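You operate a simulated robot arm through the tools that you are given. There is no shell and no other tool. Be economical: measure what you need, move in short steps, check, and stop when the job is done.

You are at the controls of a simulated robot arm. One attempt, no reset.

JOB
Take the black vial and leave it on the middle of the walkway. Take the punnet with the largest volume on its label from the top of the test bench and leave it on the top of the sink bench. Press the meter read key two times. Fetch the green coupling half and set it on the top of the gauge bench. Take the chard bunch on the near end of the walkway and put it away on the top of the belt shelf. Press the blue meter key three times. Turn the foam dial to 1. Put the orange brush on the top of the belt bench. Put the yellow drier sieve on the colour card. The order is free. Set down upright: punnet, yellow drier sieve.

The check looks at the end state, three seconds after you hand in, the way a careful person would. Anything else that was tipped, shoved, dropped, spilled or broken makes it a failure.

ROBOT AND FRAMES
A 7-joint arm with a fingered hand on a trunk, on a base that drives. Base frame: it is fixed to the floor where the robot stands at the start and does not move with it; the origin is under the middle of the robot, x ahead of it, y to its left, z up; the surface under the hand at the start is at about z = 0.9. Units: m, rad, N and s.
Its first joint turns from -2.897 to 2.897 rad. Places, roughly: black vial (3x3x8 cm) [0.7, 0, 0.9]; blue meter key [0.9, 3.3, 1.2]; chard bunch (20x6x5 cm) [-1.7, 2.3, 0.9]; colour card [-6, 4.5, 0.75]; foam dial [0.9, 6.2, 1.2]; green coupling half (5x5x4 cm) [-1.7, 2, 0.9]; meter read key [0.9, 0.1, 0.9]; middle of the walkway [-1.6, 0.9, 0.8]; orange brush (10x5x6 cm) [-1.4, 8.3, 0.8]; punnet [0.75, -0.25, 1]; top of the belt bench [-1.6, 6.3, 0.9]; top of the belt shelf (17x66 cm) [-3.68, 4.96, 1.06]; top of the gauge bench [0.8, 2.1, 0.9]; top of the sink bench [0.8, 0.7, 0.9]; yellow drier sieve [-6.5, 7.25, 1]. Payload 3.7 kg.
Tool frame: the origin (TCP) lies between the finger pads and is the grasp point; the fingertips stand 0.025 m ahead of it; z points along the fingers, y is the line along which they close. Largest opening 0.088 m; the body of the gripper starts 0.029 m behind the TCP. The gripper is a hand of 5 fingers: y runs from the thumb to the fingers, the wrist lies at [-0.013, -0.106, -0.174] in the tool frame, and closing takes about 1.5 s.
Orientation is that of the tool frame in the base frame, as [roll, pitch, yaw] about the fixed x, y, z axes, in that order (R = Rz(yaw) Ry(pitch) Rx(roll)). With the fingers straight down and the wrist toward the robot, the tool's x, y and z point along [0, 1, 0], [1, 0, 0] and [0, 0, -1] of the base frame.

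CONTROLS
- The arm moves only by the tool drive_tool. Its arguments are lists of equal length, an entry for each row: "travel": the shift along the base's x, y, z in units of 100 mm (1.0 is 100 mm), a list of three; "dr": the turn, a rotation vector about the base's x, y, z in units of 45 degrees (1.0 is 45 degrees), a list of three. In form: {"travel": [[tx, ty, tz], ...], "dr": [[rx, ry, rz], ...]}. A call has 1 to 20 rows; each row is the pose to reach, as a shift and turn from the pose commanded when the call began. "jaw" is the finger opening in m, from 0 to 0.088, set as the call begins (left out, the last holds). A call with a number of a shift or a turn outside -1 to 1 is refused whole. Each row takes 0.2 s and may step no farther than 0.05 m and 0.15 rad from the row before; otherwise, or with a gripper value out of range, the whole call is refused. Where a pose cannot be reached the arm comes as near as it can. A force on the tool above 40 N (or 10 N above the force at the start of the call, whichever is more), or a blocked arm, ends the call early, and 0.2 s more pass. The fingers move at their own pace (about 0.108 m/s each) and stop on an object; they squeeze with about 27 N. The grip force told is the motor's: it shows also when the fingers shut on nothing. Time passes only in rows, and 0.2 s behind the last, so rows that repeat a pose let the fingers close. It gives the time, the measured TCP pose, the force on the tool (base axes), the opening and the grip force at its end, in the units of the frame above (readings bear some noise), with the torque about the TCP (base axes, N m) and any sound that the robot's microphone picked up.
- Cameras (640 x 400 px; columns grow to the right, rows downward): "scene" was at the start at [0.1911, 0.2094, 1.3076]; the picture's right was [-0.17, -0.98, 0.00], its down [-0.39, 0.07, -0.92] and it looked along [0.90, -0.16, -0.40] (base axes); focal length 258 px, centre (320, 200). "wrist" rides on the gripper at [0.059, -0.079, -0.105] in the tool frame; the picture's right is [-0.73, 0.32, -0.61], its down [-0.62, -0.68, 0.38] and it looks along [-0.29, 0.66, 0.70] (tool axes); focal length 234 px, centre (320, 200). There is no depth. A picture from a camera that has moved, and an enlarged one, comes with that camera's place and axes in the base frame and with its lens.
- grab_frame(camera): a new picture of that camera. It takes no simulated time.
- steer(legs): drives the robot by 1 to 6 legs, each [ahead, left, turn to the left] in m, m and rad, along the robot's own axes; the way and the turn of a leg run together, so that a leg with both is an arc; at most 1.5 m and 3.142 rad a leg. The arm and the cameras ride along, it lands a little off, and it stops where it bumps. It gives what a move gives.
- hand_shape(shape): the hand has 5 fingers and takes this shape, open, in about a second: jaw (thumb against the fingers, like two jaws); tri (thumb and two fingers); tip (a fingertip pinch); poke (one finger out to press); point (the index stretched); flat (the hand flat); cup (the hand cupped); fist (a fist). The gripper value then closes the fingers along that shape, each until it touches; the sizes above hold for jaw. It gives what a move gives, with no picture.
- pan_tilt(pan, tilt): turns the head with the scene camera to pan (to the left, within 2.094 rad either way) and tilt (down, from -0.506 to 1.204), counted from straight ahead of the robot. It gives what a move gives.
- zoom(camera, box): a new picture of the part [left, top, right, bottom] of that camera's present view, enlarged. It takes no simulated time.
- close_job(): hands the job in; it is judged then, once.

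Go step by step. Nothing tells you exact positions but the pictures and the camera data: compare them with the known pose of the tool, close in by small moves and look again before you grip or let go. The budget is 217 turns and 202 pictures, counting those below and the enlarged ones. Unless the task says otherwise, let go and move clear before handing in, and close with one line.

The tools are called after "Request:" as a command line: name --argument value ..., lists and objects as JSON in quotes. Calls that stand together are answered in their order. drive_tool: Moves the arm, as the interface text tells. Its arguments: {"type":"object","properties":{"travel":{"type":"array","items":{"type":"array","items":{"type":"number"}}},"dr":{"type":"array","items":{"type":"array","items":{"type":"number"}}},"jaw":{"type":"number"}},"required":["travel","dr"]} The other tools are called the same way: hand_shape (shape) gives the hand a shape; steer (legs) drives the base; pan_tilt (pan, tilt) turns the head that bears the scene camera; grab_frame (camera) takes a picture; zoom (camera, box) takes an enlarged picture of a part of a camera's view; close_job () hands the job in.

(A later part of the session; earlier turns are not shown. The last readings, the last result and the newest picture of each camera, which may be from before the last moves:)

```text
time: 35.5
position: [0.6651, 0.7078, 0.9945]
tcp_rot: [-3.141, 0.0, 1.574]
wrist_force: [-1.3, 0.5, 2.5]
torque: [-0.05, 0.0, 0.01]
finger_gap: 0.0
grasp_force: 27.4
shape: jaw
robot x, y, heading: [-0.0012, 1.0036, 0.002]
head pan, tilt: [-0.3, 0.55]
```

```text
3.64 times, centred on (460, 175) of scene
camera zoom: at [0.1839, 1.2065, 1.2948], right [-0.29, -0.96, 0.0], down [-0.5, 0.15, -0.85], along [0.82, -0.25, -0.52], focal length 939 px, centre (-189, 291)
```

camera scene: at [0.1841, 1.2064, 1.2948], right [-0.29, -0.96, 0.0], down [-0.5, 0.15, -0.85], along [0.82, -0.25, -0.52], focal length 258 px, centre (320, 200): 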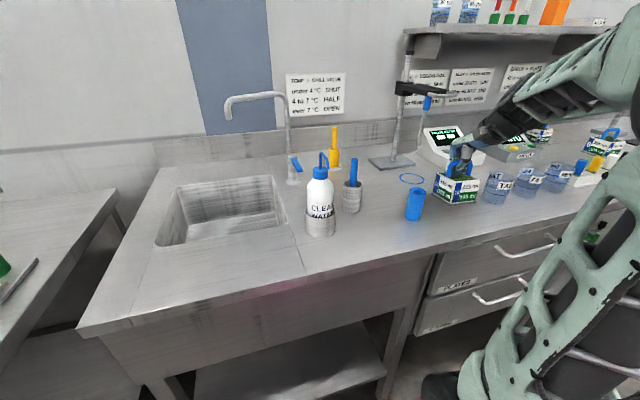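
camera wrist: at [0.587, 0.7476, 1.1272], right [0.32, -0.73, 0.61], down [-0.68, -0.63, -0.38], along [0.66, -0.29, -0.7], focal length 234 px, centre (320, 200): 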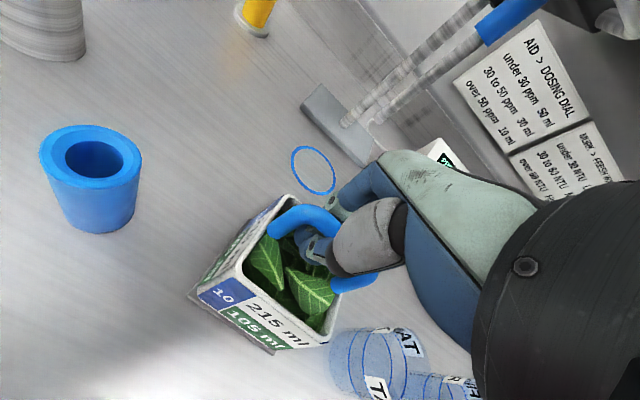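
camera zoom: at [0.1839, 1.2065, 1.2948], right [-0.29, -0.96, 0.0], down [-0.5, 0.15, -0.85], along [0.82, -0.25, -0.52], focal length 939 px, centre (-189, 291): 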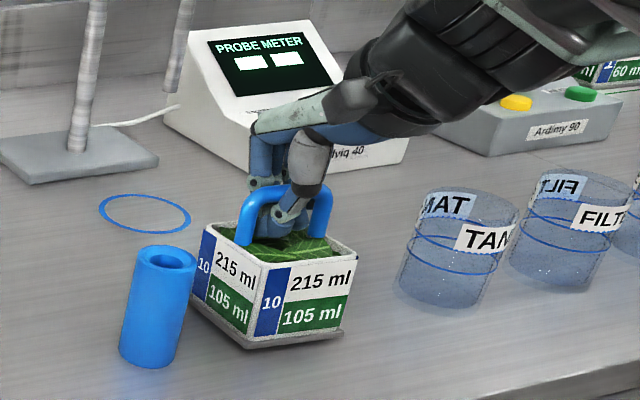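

It is on the bench. I'll open partway to clear the bar without touching the rim, then lift out.

Request:
drive_tool --travel '[[0, 0, 0.02], [0, 0, 0.03], [0, 0, 0.03], [0, 0, 0.03]]' --dr '[[0, 0, 0], [0, 0, 0], [0, 0, 0], [0, 0, 0]]' --jaw 0.055

Request:
zoom --camera "wrist" --box '[160, 120, 420, 400]'

Request:
zoom --camera "scene" --box '[390, 120, 530, 230]'

```text
time: 36.5
position: [0.665, 0.708, 0.9983]
tcp_rot: [3.141, 0.001, 1.572]
wrist_force: [0.1, -0.2, -0.5]
torque: [0.01, -0.04, 0.01]
finger_gap: 0.0545
grasp_force: 0.1
shape: jaw
robot x, y, heading: [-0.0021, 1.0076, 0.004]
head pan, tilt: [-0.3, 0.55]
```

```text
1.43 times, centred on (290, 260) of wrist
camera zoom: at [0.5864, 0.7675, 1.1033], right [0.32, -0.73, 0.61], down [-0.68, -0.63, -0.38], along [0.66, -0.29, -0.7], focal length 334 px, centre (363, 114)
```

zoom: 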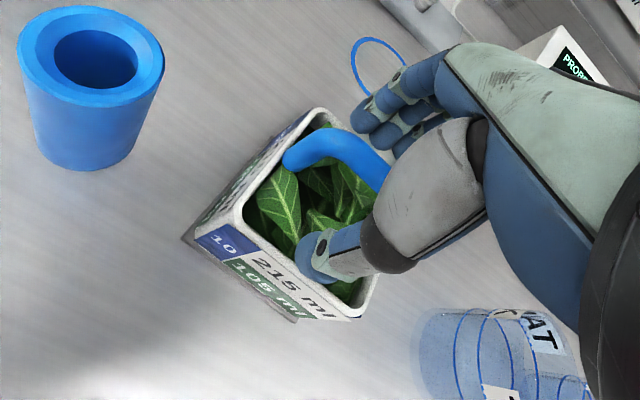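

```text
3.64 times, centred on (460, 175) of scene
camera zoom: at [0.184, 1.2064, 1.2948], right [-0.29, -0.96, 0.0], down [-0.5, 0.15, -0.85], along [0.82, -0.25, -0.52], focal length 939 px, centre (-189, 291)
```

zoom: 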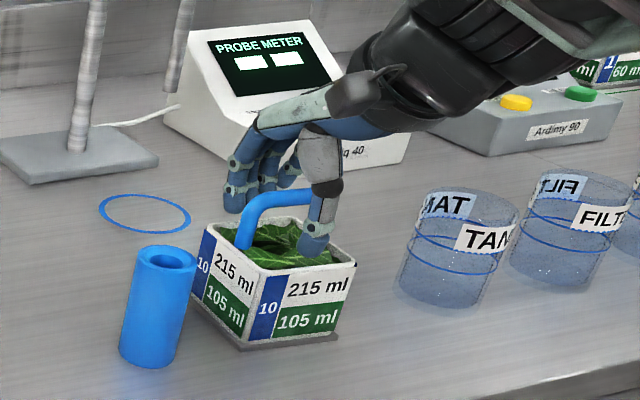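

Released cleanly. I'll lift clear, draw back, and drive right toward the vial rack.

Request:
drive_tool --travel '[[0, 0, 0.3], [0, 0, 0.6], [0, 0, 0.9], [0, 0, 1.0]]' --dr '[[0, 0, 0], [0, 0, 0], [0, 0, 0], [0, 0, 0]]'

Request:
drive_tool --travel '[[-0.3, 0, 0.3], [-0.6, 0, 0.6], [-0.9, 0, 0.9], [-1.0, 0, 0.9]]' --dr '[[0, 0, 0], [0, 0, 0], [0, 0, 0], [0, 0, 0]]' --jaw 0.07

Request:
steer --legs '[[0, -0.74, 0]]'

Request:
grab_frame --camera "scene"

Request:
grab_frame --camera "wrist"

```text
time: 37.5
position: [0.6671, 0.7087, 1.0996]
tcp_rot: [-3.141, 0.0, 1.576]
wrist_force: [0.2, 0.5, 0.1]
torque: [-0.02, 0.0, 0.0]
finger_gap: 0.0547
grasp_force: 0.0
shape: jaw
robot x, y, heading: [-0.0001, 1.0048, 0.001]
head pan, tilt: [-0.3, 0.55]
```

```text
time: 38.5
position: [0.5677, 0.7095, 1.1872]
tcp_rot: [3.142, -0.001, 1.573]
wrist_force: [0.2, 1.3, -0.3]
torque: [-0.04, 0.0, -0.01]
finger_gap: 0.0699
grasp_force: 0.1
shape: jaw
robot x, y, heading: [-0.0041, 1.0041, 0.005]
head pan, tilt: [-0.3, 0.55]
```

```text
time: 42.5
position: [0.5737, -0.0088, 1.1879]
tcp_rot: [-3.141, -0.001, 1.582]
wrist_force: [1.2, -0.5, 0.9]
torque: [-0.02, 0.01, 0.01]
finger_gap: 0.0697
grasp_force: 0.0
shape: jaw
robot x, y, heading: [0.0004, 0.2824, 0.007]
head pan, tilt: [-0.3, 0.55]
```

```text
163 pictures are left
camera scene: at [0.1872, 0.4836, 1.2948], right [-0.29, -0.96, 0.0], down [-0.5, 0.15, -0.85], along [0.82, -0.24, -0.52], focal length 258 px, centre (320, 200)
```

scene: 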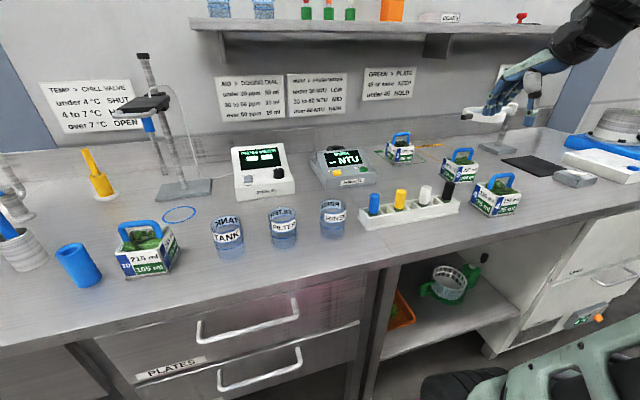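

```text
162 pictures are left
camera wrist: at [0.4953, 0.048, 1.2922], right [0.33, -0.72, 0.61], down [-0.67, -0.63, -0.38], along [0.66, -0.28, -0.7], focal length 234 px, centre (320, 200)
```

wrist: 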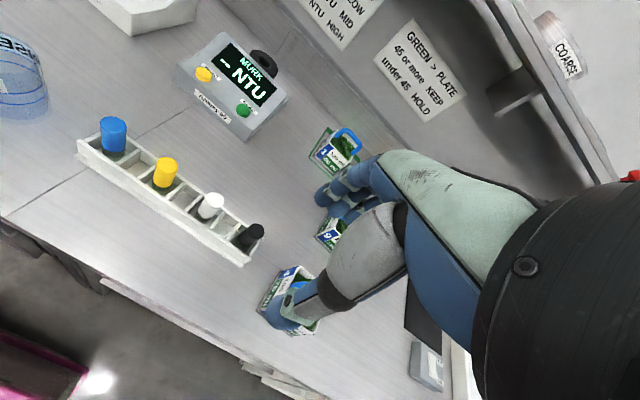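

The black cap is at about (0.657, -0.005, 0.98). I'll move above it and check.

Request:
drive_tool --travel '[[0.3, 0, -0.2], [0.6, 0, -0.5], [0.84, 0.01, -0.9], [0.84, 0.01, -1.0]]' --dr '[[0, 0, 0], [0, 0, 0], [0, 0, 0], [0, 0, 0]]'

Request:
drive_tool --travel '[[0, 0, -0.2], [0, 0, -0.4], [0, 0, -0.5], [0, 0, -0.5]]' --dr '[[0, 0, 0], [0, 0, 0], [0, 0, 0], [0, 0, 0]]'

Request:
zoom --camera "scene" --box '[340, 100, 540, 240]'

Request:
grab_frame --camera "wrist"

```text
time: 43.5
position: [0.6574, -0.0117, 1.0873]
tcp_rot: [3.141, -0.002, 1.582]
wrist_force: [0.6, 0.5, 0.3]
torque: [0.04, -0.01, 0.0]
finger_gap: 0.0696
grasp_force: 0.1
shape: jaw
robot x, y, heading: [0.0038, 0.2827, 0.013]
head pan, tilt: [-0.3, 0.55]
```

```text
time: 44.5
position: [0.6579, -0.0089, 1.0391]
tcp_rot: [3.141, 0.0, 1.582]
wrist_force: [-0.7, 0.4, 0.9]
torque: [0.03, 0.01, -0.01]
finger_gap: 0.0697
grasp_force: 0.1
shape: jaw
robot x, y, heading: [0.0006, 0.2841, 0.012]
head pan, tilt: [-0.3, 0.55]
```

```text
2.86 times, centred on (440, 170) of scene
camera zoom: at [0.1872, 0.4836, 1.2948], right [-0.29, -0.96, 0.0], down [-0.5, 0.15, -0.85], along [0.82, -0.24, -0.52], focal length 738 px, centre (-23, 286)
```

zoom: 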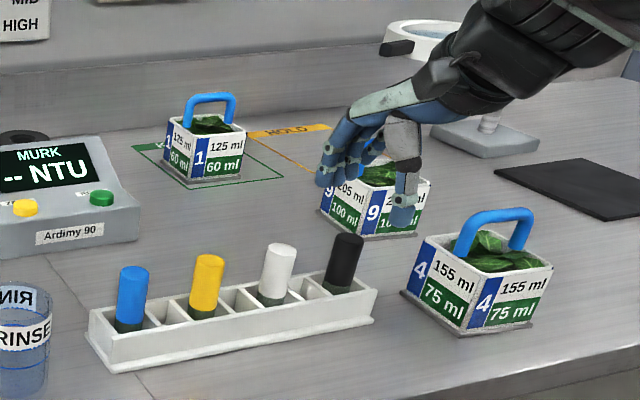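

```text
160 pictures are left
camera wrist: at [0.5797, 0.0489, 1.1446], right [0.33, -0.72, 0.61], down [-0.67, -0.63, -0.38], along [0.66, -0.28, -0.7], focal length 234 px, centre (320, 200)
```

wrist: 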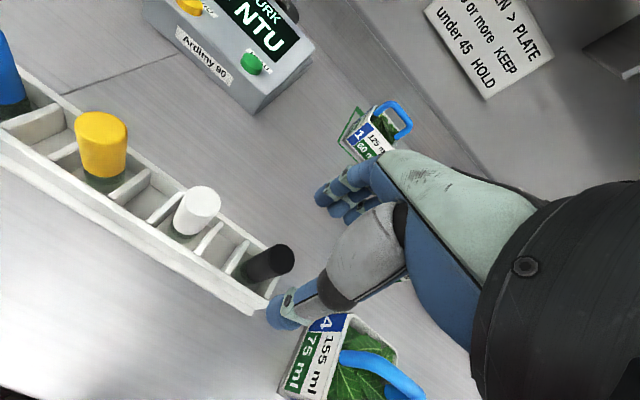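

The hand is lined up over the black cap. I'll lower it and close.

Request:
drive_tool --travel '[[0, 0, -0.25], [0, 0, -0.5], [0, 0, -0.68], [0, 0, -0.68]]' --dr '[[0, 0, 0], [0, 0, 0], [0, 0, 0], [0, 0, 0]]'

Request:
zoom --camera "scene" --box '[340, 100, 540, 240]'

Request:
grab_frame --camera "wrist"

```text
time: 45.5
position: [0.6583, -0.0111, 0.9715]
tcp_rot: [3.141, 0.001, 1.581]
wrist_force: [0.3, 0.0, -0.3]
torque: [-0.04, -0.01, -0.02]
finger_gap: 0.0695
grasp_force: 0.2
shape: jaw
robot x, y, heading: [0.0094, 0.285, 0.01]
head pan, tilt: [-0.3, 0.55]
```

```text
2.86 times, centred on (440, 170) of scene
camera zoom: at [0.1872, 0.4836, 1.2948], right [-0.29, -0.96, 0.0], down [-0.5, 0.15, -0.85], along [0.82, -0.24, -0.52], focal length 738 px, centre (-23, 286)
```

zoom: 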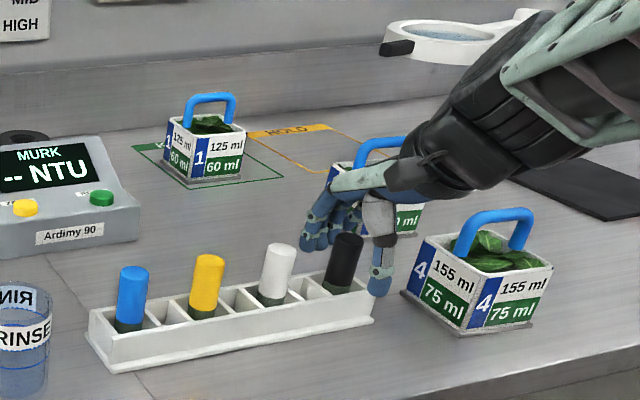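

```text
158 pictures are left
camera wrist: at [0.5805, 0.047, 1.0758], right [0.33, -0.72, 0.61], down [-0.67, -0.63, -0.38], along [0.66, -0.28, -0.7], focal length 234 px, centre (320, 200)
```

wrist: 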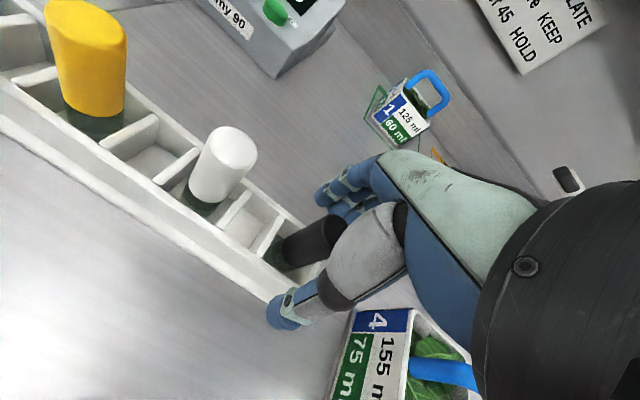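

The cap is between thumb and fingers. Closing now.

Request:
drive_tool --travel '[[0, 0, 0], [0, 0, 0], [0, 0, 0], [0, 0, 0], [0, 0, 0], [0, 0, 0], [0, 0, 0]]' --dr '[[0, 0, 0], [0, 0, 0], [0, 0, 0], [0, 0, 0], [0, 0, 0], [0, 0, 0], [0, 0, 0]]' --jaw 0.0

Request:
drive_tool --travel '[[0, 0, 0.2], [0, 0, 0.4], [0, 0, 0.7], [0, 0, 1.0]]' --dr '[[0, 0, 0], [0, 0, 0], [0, 0, 0], [0, 0, 0]]'

Request:
zoom --camera "scene" --box '[340, 100, 540, 240]'

Request:
grab_frame --camera "wrist"

```text
time: 47.1
position: [0.6593, -0.0119, 0.9714]
tcp_rot: [3.141, -0.001, 1.582]
wrist_force: [-0.1, 0.2, 0.8]
torque: [0.02, 0.03, 0.01]
finger_gap: 0.0165
grasp_force: 27.2
shape: jaw
robot x, y, heading: [0.0025, 0.2843, 0.011]
head pan, tilt: [-0.3, 0.55]
```

```text
time: 48.1
position: [0.6583, -0.0082, 1.0699]
tcp_rot: [3.141, 0.0, 1.58]
wrist_force: [0.9, -0.6, -0.8]
torque: [0.0, 0.02, 0.0]
finger_gap: 0.0165
grasp_force: 27.1
shape: jaw
robot x, y, heading: [0.005, 0.2811, 0.01]
head pan, tilt: [-0.3, 0.55]
```

```text
2.86 times, centred on (440, 170) of scene
camera zoom: at [0.1873, 0.4836, 1.2948], right [-0.29, -0.96, 0.0], down [-0.5, 0.15, -0.85], along [0.82, -0.24, -0.52], focal length 738 px, centre (-23, 286)
```

zoom: 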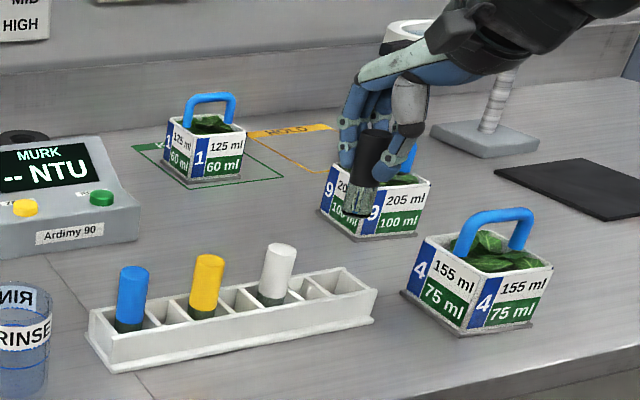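

```text
156 pictures are left
camera wrist: at [0.5796, 0.0499, 1.1747], right [0.33, -0.72, 0.61], down [-0.68, -0.63, -0.38], along [0.66, -0.28, -0.7], focal length 234 px, centre (320, 200)
```

wrist: 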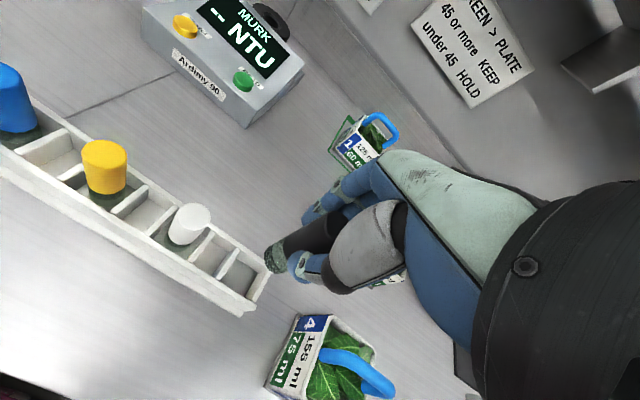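

The black vial is held, leaning slightly. I'll retract, back off, and turn around to face the walkway.

Request:
drive_tool --travel '[[-0.3, 0, 0.3], [-0.6, 0.1, 0.6], [-0.9, 0.2, 0.9], [-1.0, 0.4, 1.0]]' --dr '[[0, 0, 0], [0, 0, 0], [0, 0, 0], [0, 0, 0]]'

Request:
drive_tool --travel '[[-0.2, 0.4, 0], [-0.4, 0.8, 0], [-0.6, 1.0, 0]]' --dr '[[0, 0, 0], [0, 0, 0], [0, 0, 0]]'

Request:
steer --legs '[[-0.35, 0, 0], [0, 0, 3.1]]'

Request:
pan_tilt --pan 0 --tilt 0.35

Request:
grab_frame --camera "scene"

```text
time: 49.1
position: [0.5553, 0.0314, 1.1697]
tcp_rot: [-3.141, -0.001, 1.581]
wrist_force: [0.7, 0.5, -1.1]
torque: [0.0, 0.01, 0.01]
finger_gap: 0.017
grasp_force: 26.7
shape: jaw
robot x, y, heading: [0.0045, 0.2843, 0.007]
head pan, tilt: [-0.3, 0.55]
```

```text
time: 49.9
position: [0.4986, 0.1339, 1.1663]
tcp_rot: [3.14, 0.001, 1.578]
wrist_force: [0.9, -0.5, -1.2]
torque: [0.01, 0.01, 0.01]
finger_gap: 0.0166
grasp_force: 26.8
shape: jaw
robot x, y, heading: [0.0054, 0.2817, 0.012]
head pan, tilt: [-0.3, 0.55]
```

```text
time: 59.5
position: [-0.847, 0.4311, 1.1666]
tcp_rot: [-3.141, 0.001, -1.564]
wrist_force: [-0.3, 0.5, 0.4]
torque: [-0.03, 0.02, 0.0]
finger_gap: 0.0166
grasp_force: 26.6
shape: jaw
robot x, y, heading: [-0.3527, 0.2802, -3.136]
head pan, tilt: [-0.3, 0.55]
```

```text
time: 60.3
position: [-0.8463, 0.4305, 1.168]
tcp_rot: [3.141, 0.002, -1.563]
wrist_force: [-1.1, -0.1, -0.1]
torque: [-0.01, -0.03, 0.01]
finger_gap: 0.0166
grasp_force: 26.8
shape: jaw
robot x, y, heading: [-0.3507, 0.281, -3.137]
head pan, tilt: [0.0, 0.351]
```

```text
155 pictures are left
camera scene: at [-0.5432, 0.054, 1.313], right [-0.01, 1.0, 0.0], down [0.34, 0.0, -0.94], along [-0.94, -0.01, -0.34], focal length 258 px, centre (320, 200)
```

scene: 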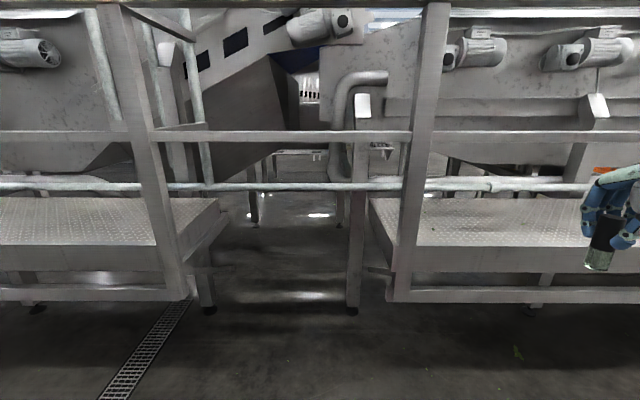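

The walkway platform has guard rails. I'll pan right toward its middle to see the access.

Request:
pan_tilt --pan -0.7 --tilt 0.2

Request:
grab_frame --camera "scene"

```text
time: 61.4
position: [-0.8474, 0.4303, 1.1667]
tcp_rot: [3.14, 0.0, -1.563]
wrist_force: [0.3, -0.9, -0.2]
torque: [-0.02, 0.0, -0.01]
finger_gap: 0.0164
grasp_force: 26.6
shape: jaw
robot x, y, heading: [-0.3499, 0.2812, -3.141]
head pan, tilt: [-0.7, 0.201]
```

```text
154 pictures are left
camera scene: at [-0.5219, 0.1141, 1.3271], right [0.64, 0.77, 0.0], down [0.15, -0.13, -0.98], along [-0.75, 0.62, -0.2], focal length 258 px, centre (320, 200)
```

scene: 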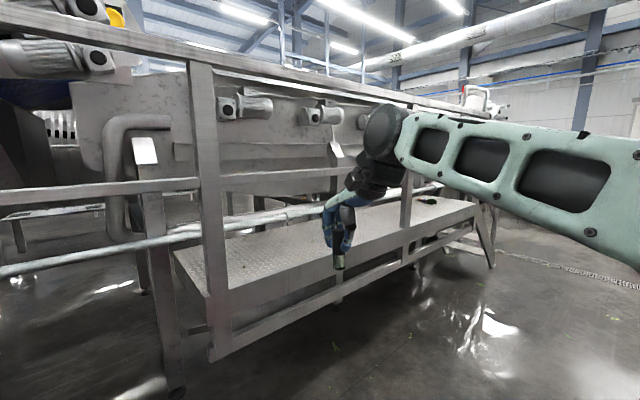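

The arm blocks part of the view. I'll drive right to face the middle of the walkway and look straight at it.

Request:
steer --legs '[[0, -0.65, 0]]'

Request:
pan_tilt --pan 0.0 --tilt 0.35

Request:
grab_frame --camera "scene"

Request:
grab_frame --camera "wrist"

```text
time: 65.0
position: [-0.8468, 1.0953, 1.1674]
tcp_rot: [3.141, 0.0, -1.575]
wrist_force: [-0.9, -0.2, -0.8]
torque: [-0.02, 0.0, 0.01]
finger_gap: 0.0164
grasp_force: 27.0
shape: jaw
robot x, y, heading: [-0.3521, 0.9398, 3.136]
head pan, tilt: [-0.7, 0.201]
```

```text
time: 66.1
position: [-0.8461, 1.0953, 1.1666]
tcp_rot: [-3.141, 0.0, -1.576]
wrist_force: [-0.2, 0.1, -0.5]
torque: [-0.02, 0.03, -0.01]
finger_gap: 0.0165
grasp_force: 27.3
shape: jaw
robot x, y, heading: [-0.3553, 0.9381, 3.139]
head pan, tilt: [0.0, 0.351]
```

```text
153 pictures are left
camera scene: at [-0.547, 0.715, 1.3131], right [0.01, 1.0, 0.0], down [0.34, 0.0, -0.94], along [-0.94, 0.01, -0.34], focal length 258 px, centre (320, 200)
```

scene: 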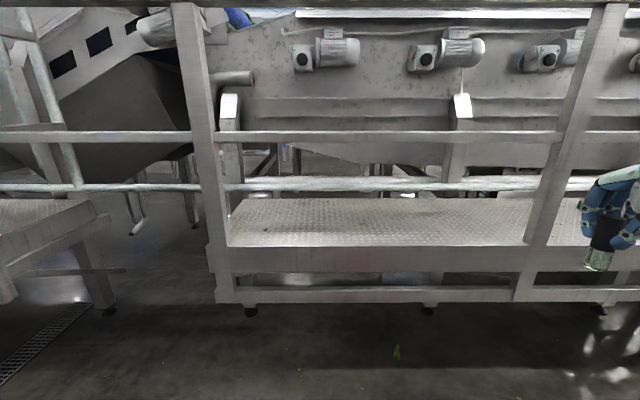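

```text
152 pictures are left
camera wrist: at [-0.7665, 1.0368, 1.2714], right [-0.32, 0.73, 0.61], down [0.68, 0.62, -0.38], along [-0.66, 0.29, -0.7], focal length 234 px, centre (320, 200)
```

wrist: 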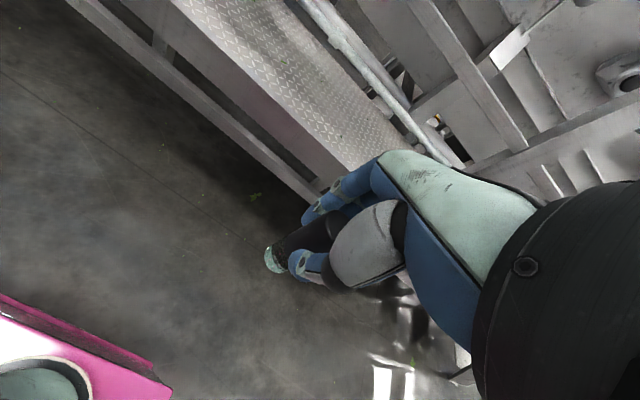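

There appear to be posts and a mid rail (z ≈ 1.23) in front of the platform. I'll look a little higher and from the right to understand the opening.

Request:
pan_tilt --pan -0.35 --tilt 0.0

Request:
grab_frame --camera "scene"

Request:
pan_tilt --pan -1.2 --tilt 0.25

Request:
grab_frame --camera "scene"

```text
time: 66.9
position: [-0.8462, 1.0957, 1.1662]
tcp_rot: [-3.141, -0.001, -1.576]
wrist_force: [0.1, 0.4, -0.9]
torque: [0.0, -0.04, -0.02]
finger_gap: 0.0166
grasp_force: 27.0
shape: jaw
robot x, y, heading: [-0.3567, 0.9374, 3.137]
head pan, tilt: [-0.351, 0.0]
```

```text
151 pictures are left
camera scene: at [-0.5383, 0.7458, 1.3455], right [0.35, 0.94, 0.0], down [0.0, 0.0, -1.0], along [-0.94, 0.35, 0.0], focal length 258 px, centre (320, 200)
```

scene: 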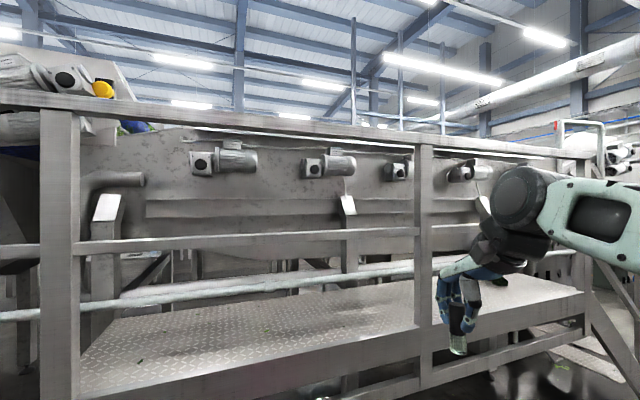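

```text
time: 68.1
position: [-0.8461, 1.0945, 1.1664]
tcp_rot: [3.141, 0.002, -1.577]
wrist_force: [0.0, -0.6, -0.9]
torque: [0.0, 0.04, -0.01]
finger_gap: 0.0164
grasp_force: 27.3
shape: jaw
robot x, y, heading: [-0.3525, 0.9379, 3.143]
head pan, tilt: [-1.201, 0.25]
```

```text
150 pictures are left
camera scene: at [-0.4872, 0.8017, 1.3225], right [0.93, 0.36, 0.0], down [0.09, -0.23, -0.97], along [-0.35, 0.91, -0.25], focal length 258 px, centre (320, 200)
```

scene: 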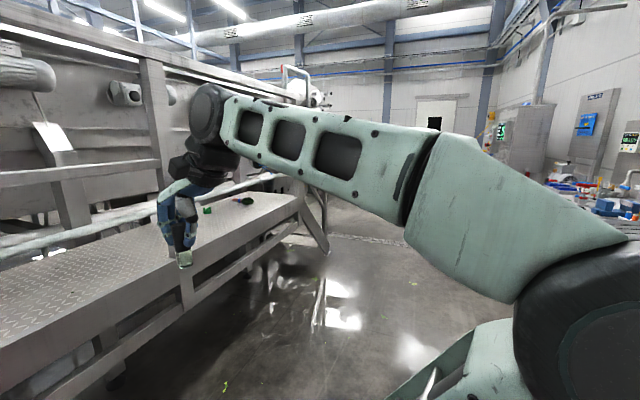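

The opening between platform (z ≈ 0.84) and mid rail (z ≈ 1.21) should let the level arm pass under the rail. I'll zoom in on the vial's lean first.

Request:
pan_tilt --pan -0.5 --tilt 0.35

Request:
zoom --camera "scene" --box '[320, 80, 520, 260]'

Request:
zoom --camera "wrist" --box '[230, 140, 410, 320]'

```text
time: 69.2
position: [-0.8463, 1.0954, 1.1669]
tcp_rot: [-3.141, -0.001, -1.575]
wrist_force: [0.5, -0.5, 0.2]
torque: [0.01, 0.0, -0.01]
finger_gap: 0.0164
grasp_force: 26.8
shape: jaw
robot x, y, heading: [-0.3526, 0.9374, 3.139]
head pan, tilt: [-0.499, 0.351]
```

```text
2.22 times, centred on (420, 170) of scene
camera zoom: at [-0.5353, 0.7595, 1.3131], right [0.48, 0.88, 0.0], down [0.3, -0.17, -0.94], along [-0.82, 0.45, -0.34], focal length 574 px, centre (98, 267)
```

zoom: 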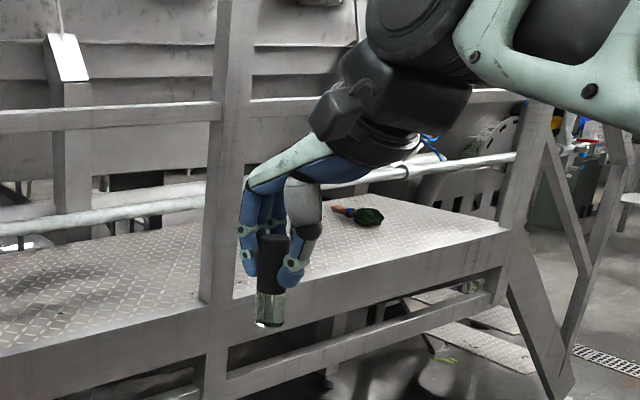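

```text
2.22 times, centred on (320, 230) of wrist
camera zoom: at [-0.7666, 1.0368, 1.2714], right [-0.32, 0.73, 0.61], down [0.68, 0.62, -0.38], along [-0.66, 0.29, -0.7], focal length 520 px, centre (320, 133)
```

zoom: 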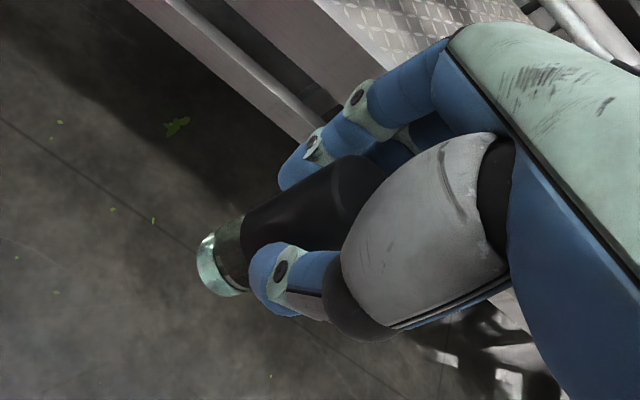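

The vial hangs nearly vertical. I'll lower the hand, centre it, and reach forward in front of the rail.

Request:
drive_tool --travel '[[0, -0.3, -0.3], [0, -0.6, -0.6], [0, -0.9, -0.9], [0, -1.0, -1.0]]' --dr '[[0, 0, 0], [0, 0, 0], [0, 0, 0], [0, 0, 0]]'

Request:
drive_tool --travel '[[-0.3, -0.3, -0.3], [-0.6, -0.5, -0.6], [-0.9, -0.5, -0.9], [-1.0, -0.5, -1.0]]' --dr '[[0, 0, 0], [0, 0, 0], [0, 0, 0], [0, 0, 0]]'

Request:
drive_tool --travel '[[-0.45, 0, 0], [-0.9, 0, 0], [-1.0, 0, 0]]' --dr '[[0, 0, 0], [0, 0, 0], [0, 0, 0]]'

Request:
drive_tool --travel '[[-0.45, 0, 0], [-0.9, 0, 0], [-1.0, 0, 0]]' --dr '[[0, 0, 0], [0, 0, 0], [0, 0, 0]]'

Request:
grab_frame --camera "scene"

Request:
grab_frame --camera "wrist"

```text
time: 70.2
position: [-0.8493, 0.9933, 1.0663]
tcp_rot: [3.141, 0.002, -1.575]
wrist_force: [0.8, -0.3, -1.0]
torque: [-0.02, -0.01, -0.01]
finger_gap: 0.0169
grasp_force: 27.2
shape: jaw
robot x, y, heading: [-0.3526, 0.9403, 3.13]
head pan, tilt: [-0.499, 0.351]
```

```text
refused: row 1 steps farther than a row can; nothing moved
```

```text
time: 71.0
position: [-0.9479, 0.9964, 1.0664]
tcp_rot: [3.141, 0.001, -1.575]
wrist_force: [0.9, 0.9, 0.2]
torque: [-0.02, 0.01, -0.02]
finger_gap: 0.0162
grasp_force: 27.3
shape: jaw
robot x, y, heading: [-0.352, 0.9385, 3.141]
head pan, tilt: [-0.499, 0.351]
```

```text
time: 71.8
position: [-1.0487, 0.9946, 1.0643]
tcp_rot: [3.14, -0.001, -1.576]
wrist_force: [-0.2, 0.3, 0.8]
torque: [0.03, -0.01, -0.02]
finger_gap: 0.0166
grasp_force: 27.1
shape: jaw
robot x, y, heading: [-0.3495, 0.9367, 3.132]
head pan, tilt: [-0.499, 0.351]
```

```text
147 pictures are left
camera scene: at [-0.5353, 0.7594, 1.3131], right [0.48, 0.88, 0.0], down [0.3, -0.17, -0.94], along [-0.82, 0.45, -0.34], focal length 258 px, centre (320, 200)
```

scene: 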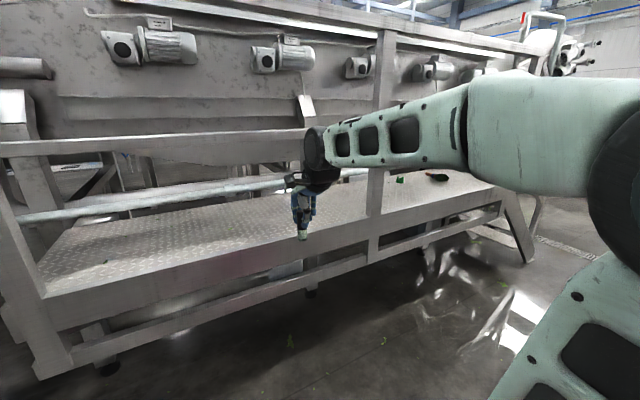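

```text
146 pictures are left
camera wrist: at [-0.9695, 0.9361, 1.1707], right [-0.32, 0.73, 0.61], down [0.68, 0.62, -0.38], along [-0.66, 0.29, -0.7], focal length 234 px, centre (320, 200)
```

wrist: 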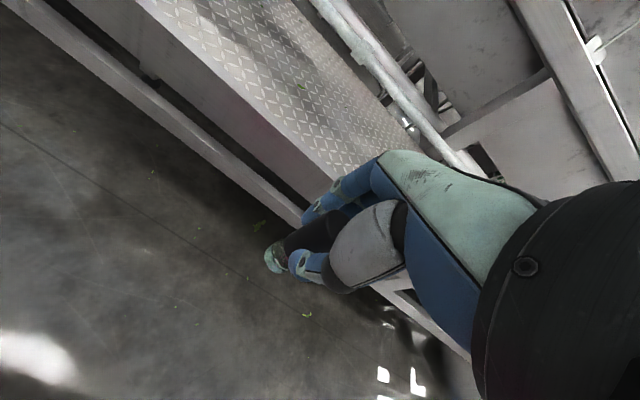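

The platform surface is at z ≈ 0.845 with its near edge at x ≈ -1.36. I'll lower to about 0.93 and extend under the mid rail.

Request:
drive_tool --travel '[[0, -0.2, -0.4], [0, -0.4, -0.8], [0, -0.45, -1.0]]' --dr '[[0, 0, 0], [0, 0, 0], [0, 0, 0]]'

Request:
drive_tool --travel '[[0, 0, -0.33], [-0.45, 0, -0.33], [-0.9, 0, -0.33], [-1.0, 0, -0.33]]' --dr '[[0, 0, 0], [0, 0, 0], [0, 0, 0], [0, 0, 0]]'

Request:
drive_tool --travel '[[-0.45, 0, 0], [-0.9, 0, 0], [-1.0, 0, 0]]' --dr '[[0, 0, 0], [0, 0, 0], [0, 0, 0]]'

Request:
grab_frame --camera "scene"

Request:
grab_frame --camera "wrist"

```text
time: 72.6
position: [-1.0461, 0.9512, 0.9649]
tcp_rot: [-3.141, 0.002, -1.577]
wrist_force: [-0.3, -0.1, 0.2]
torque: [0.01, 0.03, 0.01]
finger_gap: 0.0168
grasp_force: 27.4
shape: jaw
robot x, y, heading: [-0.3505, 0.9353, 3.139]
head pan, tilt: [-0.499, 0.351]
```

```text
time: 73.6
position: [-1.1459, 0.9498, 0.9338]
tcp_rot: [-3.141, 0.0, -1.575]
wrist_force: [0.0, 0.0, -0.9]
torque: [0.01, -0.02, 0.0]
finger_gap: 0.0166
grasp_force: 26.7
shape: jaw
robot x, y, heading: [-0.3518, 0.9391, 3.134]
head pan, tilt: [-0.499, 0.351]
```

```text
time: 74.4
position: [-1.2491, 0.9498, 0.9343]
tcp_rot: [3.141, 0.001, -1.577]
wrist_force: [0.6, 0.4, -0.3]
torque: [0.0, 0.03, -0.03]
finger_gap: 0.0165
grasp_force: 27.3
shape: jaw
robot x, y, heading: [-0.3543, 0.9386, 3.136]
head pan, tilt: [-0.499, 0.351]
```

```text
145 pictures are left
camera scene: at [-0.5353, 0.7594, 1.3131], right [0.48, 0.88, 0.0], down [0.3, -0.17, -0.94], along [-0.82, 0.45, -0.34], focal length 258 px, centre (320, 200)
```

scene: 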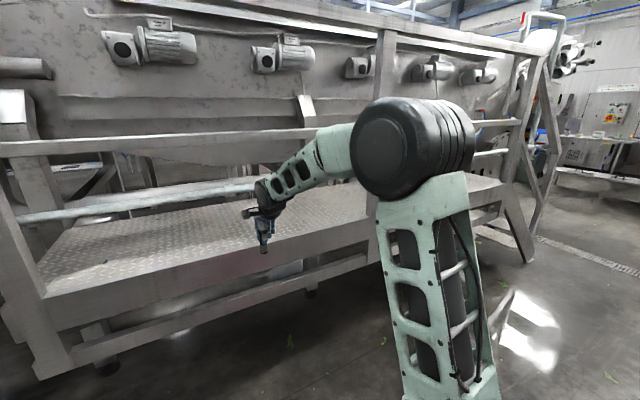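

```text
144 pictures are left
camera wrist: at [-1.1694, 0.8919, 1.0393], right [-0.32, 0.73, 0.61], down [0.68, 0.62, -0.38], along [-0.66, 0.29, -0.7], focal length 234 px, centre (320, 200)
```

wrist: 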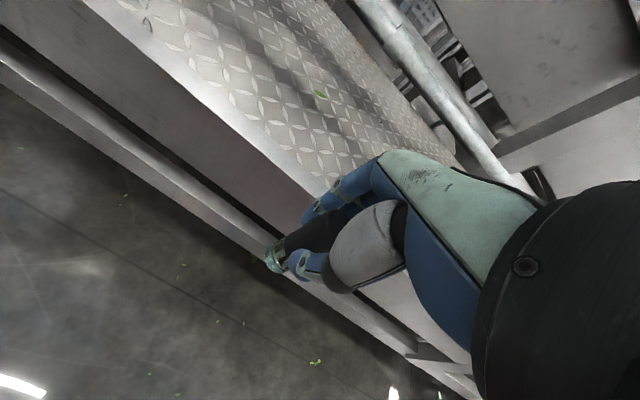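

The forearm slopes down from the elbow, so I want the arm nearly straight when it passes under the rail. I'll extend 5 cm more, lower slightly, and drive ahead carefully.

Request:
drive_tool --travel '[[-0.25, 0, 0], [-0.55, 0, -0.05], [-0.55, 0, -0.1]]' --dr '[[0, 0, 0], [0, 0, 0], [0, 0, 0]]'

Request:
steer --legs '[[0.15, 0, 0]]'

Request:
grab_frame --camera "scene"

Request:
grab_frame --camera "wrist"

```text
time: 75.2
position: [-1.3035, 0.9491, 0.9239]
tcp_rot: [3.141, 0.0, -1.576]
wrist_force: [0.2, 0.2, -0.4]
torque: [0.03, 0.01, 0.0]
finger_gap: 0.0163
grasp_force: 26.9
shape: jaw
robot x, y, heading: [-0.348, 0.9365, 3.137]
head pan, tilt: [-0.499, 0.351]
```

```text
time: 76.5
position: [-1.4513, 0.9498, 0.9232]
tcp_rot: [3.141, 0.0, -1.576]
wrist_force: [0.1, -0.6, 0.0]
torque: [0.0, 0.01, 0.04]
finger_gap: 0.0163
grasp_force: 26.7
shape: jaw
robot x, y, heading: [-0.5027, 0.9363, 3.135]
head pan, tilt: [-0.499, 0.351]
```

```text
143 pictures are left
camera scene: at [-0.6843, 0.7601, 1.3131], right [0.48, 0.88, 0.0], down [0.3, -0.17, -0.94], along [-0.82, 0.45, -0.34], focal length 258 px, centre (320, 200)
```

scene: 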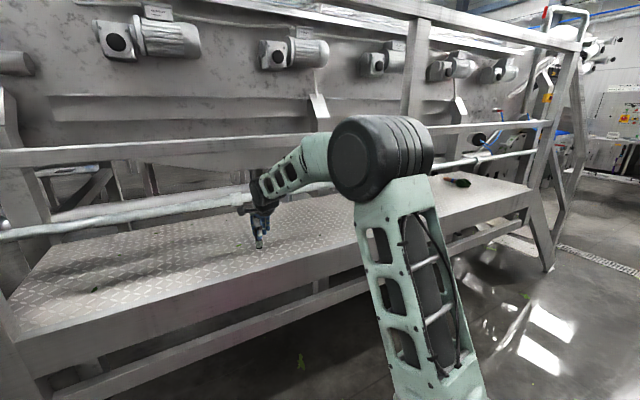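

```text
142 pictures are left
camera wrist: at [-1.3722, 0.8917, 1.0286], right [-0.32, 0.73, 0.61], down [0.68, 0.62, -0.38], along [-0.66, 0.29, -0.7], focal length 234 px, centre (320, 200)
```

wrist: 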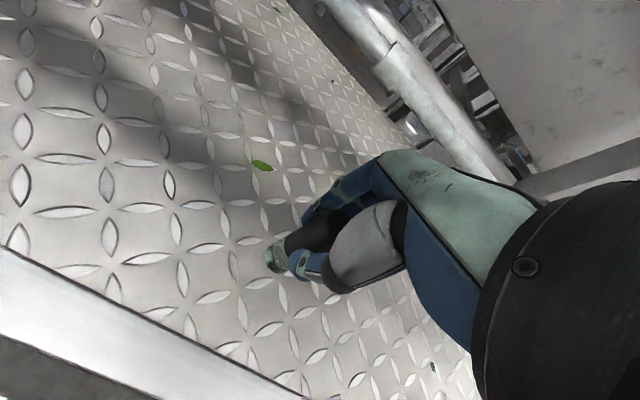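

Request:
zoom --camera "scene" --box '[220, 100, 440, 260]'

```text
2.50 times, centred on (330, 180) of scene
camera zoom: at [-0.6843, 0.7601, 1.3131], right [0.48, 0.88, 0.0], down [0.3, -0.17, -0.94], along [-0.82, 0.45, -0.34], focal length 646 px, centre (295, 250)
```

zoom: 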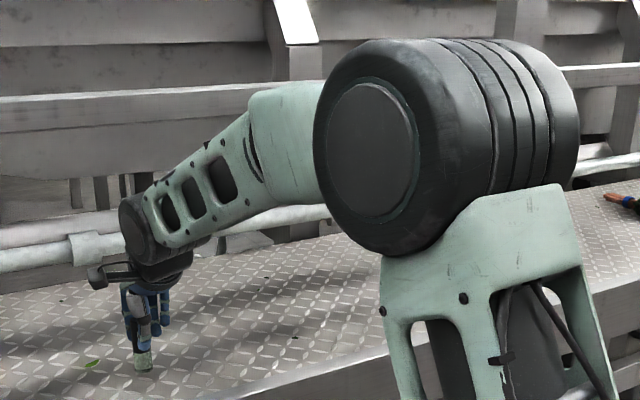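

With the tool vertical the forearm would get too near the rail. A 10° forward tilt lowers the wrist and still sets the vial safely, so I'll tilt and then drive in.

Request:
drive_tool --travel '[[0, -0.15, 0], [0, -0.3, 0.02], [0, -0.3, 0.02]]' --dr '[[0, 0.11, 0], [0, 0.222, 0], [0, 0.222, 0]]'

Request:
steer --legs '[[0.07, 0, 0]]'

Request:
zoom --camera "scene" --box '[220, 100, 440, 260]'

Request:
grab_frame --camera "wrist"

```text
time: 77.3
position: [-1.4523, 0.9181, 0.9268]
tcp_rot: [2.968, -0.001, -1.577]
wrist_force: [-0.5, -0.5, -0.5]
torque: [-0.01, -0.03, 0.01]
finger_gap: 0.0164
grasp_force: 27.2
shape: jaw
robot x, y, heading: [-0.4976, 0.9408, 3.134]
head pan, tilt: [-0.499, 0.351]
```

```text
time: 78.3
position: [-1.5234, 0.9167, 0.9254]
tcp_rot: [2.967, 0.0, -1.575]
wrist_force: [-0.4, -0.7, 0.4]
torque: [-0.02, -0.01, -0.01]
finger_gap: 0.0164
grasp_force: 27.4
shape: jaw
robot x, y, heading: [-0.5755, 0.9388, 3.134]
head pan, tilt: [-0.499, 0.351]
```

```text
2.50 times, centred on (330, 180) of scene
camera zoom: at [-0.7552, 0.76, 1.3131], right [0.48, 0.88, 0.0], down [0.3, -0.17, -0.94], along [-0.82, 0.45, -0.34], focal length 646 px, centre (295, 250)
```

zoom: 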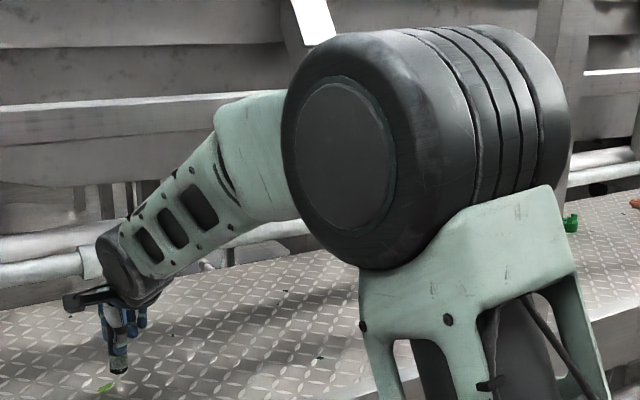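

```text
139 pictures are left
camera wrist: at [-1.4269, 0.8592, 1.0152], right [-0.21, 0.73, 0.65], down [0.61, 0.62, -0.5], along [-0.77, 0.29, -0.57], focal length 234 px, centre (320, 200)
```

wrist: 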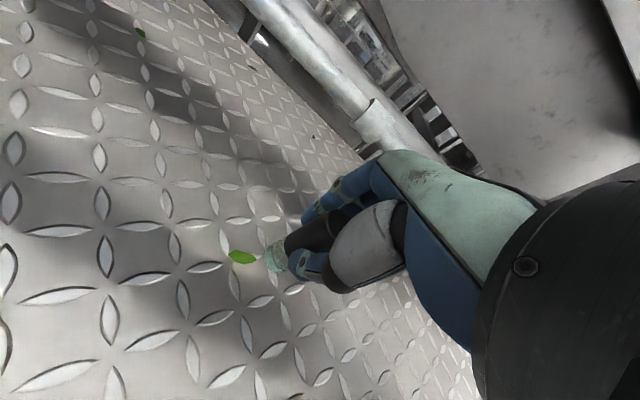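

There is still some room. I'll extend the arm itself 5 cm further, which straightens it, and lower slightly.

Request:
drive_tool --travel '[[-0.2, 0, -0.03], [-0.4, 0, -0.06], [-0.55, 0, -0.08], [-0.55, 0, -0.08]]' --dr '[[0, 0, 0], [0, 0, 0], [0, 0, 0], [0, 0, 0]]'

Request:
zoom --camera "scene" --box '[220, 100, 440, 260]'

```text
time: 79.3
position: [-1.5783, 0.9178, 0.9177]
tcp_rot: [2.968, -0.001, -1.571]
wrist_force: [-0.3, -0.1, -1.4]
torque: [0.0, -0.01, -0.01]
finger_gap: 0.0167
grasp_force: 26.4
shape: jaw
robot x, y, heading: [-0.5759, 0.9416, 3.137]
head pan, tilt: [-0.499, 0.351]
```

```text
2.50 times, centred on (330, 180) of scene
camera zoom: at [-0.7552, 0.76, 1.3131], right [0.48, 0.88, 0.0], down [0.3, -0.17, -0.94], along [-0.82, 0.45, -0.34], focal length 646 px, centre (295, 250)
```

zoom: 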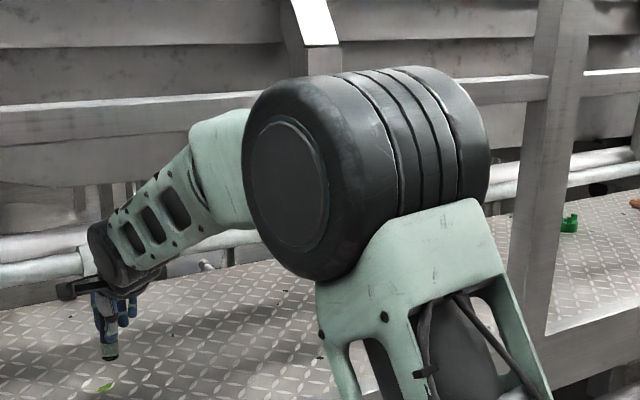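

It reached -1.578 with the elbow lower. Now I'll lower gently to contact.

Request:
drive_tool --travel '[[0, 0, -0.03], [0, 0, -0.06], [0, 0, -0.09], [0, 0, -0.12]]' --dr '[[0, 0, 0], [0, 0, 0], [0, 0, 0], [0, 0, 0]]'

Request:
zoom --camera "wrist" --box '[200, 160, 400, 320]'

Request:
zoom --camera "scene" --box '[220, 180, 320, 260]'

```text
time: 80.3
position: [-1.578, 0.9166, 0.9048]
tcp_rot: [2.968, 0.001, -1.573]
wrist_force: [0.2, -0.2, -0.7]
torque: [0.01, 0.0, -0.01]
finger_gap: 0.0165
grasp_force: 26.9
shape: jaw
robot x, y, heading: [-0.5737, 0.9371, 3.134]
head pan, tilt: [-0.499, 0.351]
```

```text
2.50 times, centred on (300, 240) of wrist
camera zoom: at [-1.4816, 0.8594, 0.9945], right [-0.21, 0.73, 0.65], down [0.61, 0.62, -0.5], along [-0.77, 0.29, -0.57], focal length 585 px, centre (370, 100)
```

zoom: 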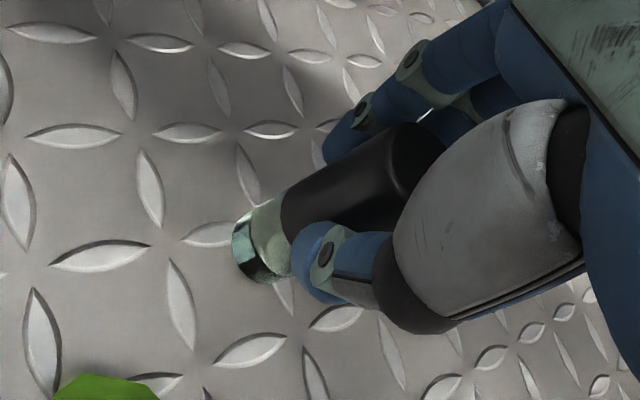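

```text
5.00 times, centred on (270, 220) of scene
camera zoom: at [-0.7552, 0.76, 1.3131], right [0.48, 0.88, 0.0], down [0.3, -0.17, -0.94], along [-0.82, 0.45, -0.34], focal length 1291 px, centre (570, 100)
```

zoom: 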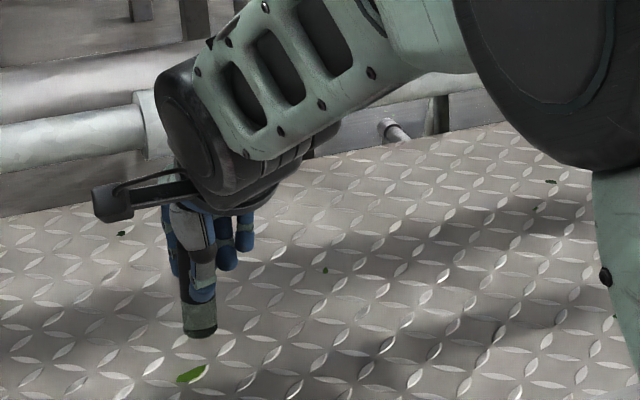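

Not touching yet. I'll continue down in small steps.

Request:
drive_tool --travel '[[0, 0, -0.03], [0, 0, -0.06], [0, 0, -0.09], [0, 0, -0.12], [0, 0, -0.15]]' --dr '[[0, 0, 0], [0, 0, 0], [0, 0, 0], [0, 0, 0], [0, 0, 0]]'

Request:
zoom --camera "scene" --box '[220, 180, 320, 260]'

```text
time: 81.5
position: [-1.5785, 0.9164, 0.8988]
tcp_rot: [2.955, -0.006, -1.573]
wrist_force: [2.6, 0.5, 16.0]
torque: [-0.01, 0.15, -0.04]
finger_gap: 0.0196
grasp_force: 27.7
shape: jaw
robot x, y, heading: [-0.5731, 0.9419, 3.139]
head pan, tilt: [-0.499, 0.351]
stopped in row 5: the force on the tool passed its limit at 41 N (the readings are from after the stop); the commanded pose is now the measured one
```

```text
5.00 times, centred on (270, 220) of scene
camera zoom: at [-0.7545, 0.7601, 1.3132], right [0.48, 0.88, 0.0], down [0.3, -0.17, -0.94], along [-0.82, 0.45, -0.34], focal length 1291 px, centre (570, 100)
```

zoom: 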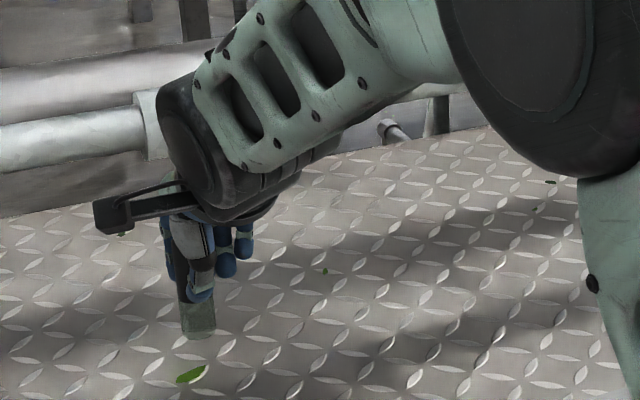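

In contact at 16 N. I'll ease up 2 mm to unload it, then open slightly and look.

Request:
drive_tool --travel '[[0, 0, 0.02], [0, 0, 0.02]]' --dr '[[0, 0, 0], [0, 0, 0]]'

Request:
zoom --camera "wrist" --box '[200, 160, 400, 320]'

```text
time: 82.1
position: [-1.5783, 0.918, 0.899]
tcp_rot: [2.957, -0.003, -1.574]
wrist_force: [-2.1, 0.8, 16.0]
torque: [0.0, 0.23, 0.0]
finger_gap: 0.02
grasp_force: 26.7
shape: jaw
robot x, y, heading: [-0.5737, 0.9424, 3.137]
head pan, tilt: [-0.499, 0.351]
```

```text
2.50 times, centred on (300, 240) of wrist
camera zoom: at [-1.4815, 0.859, 0.9879], right [-0.2, 0.73, 0.65], down [0.6, 0.62, -0.5], along [-0.77, 0.29, -0.57], focal length 585 px, centre (370, 100)
```

zoom: 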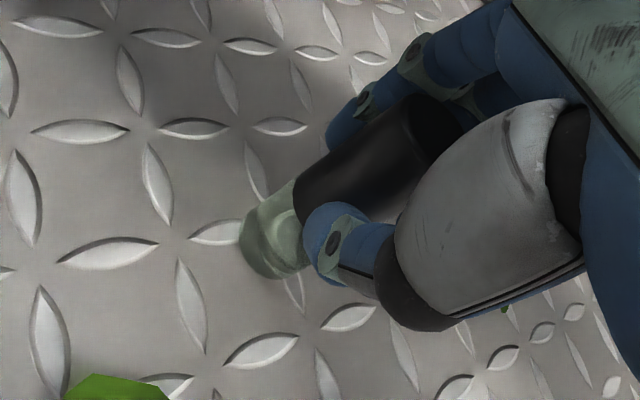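

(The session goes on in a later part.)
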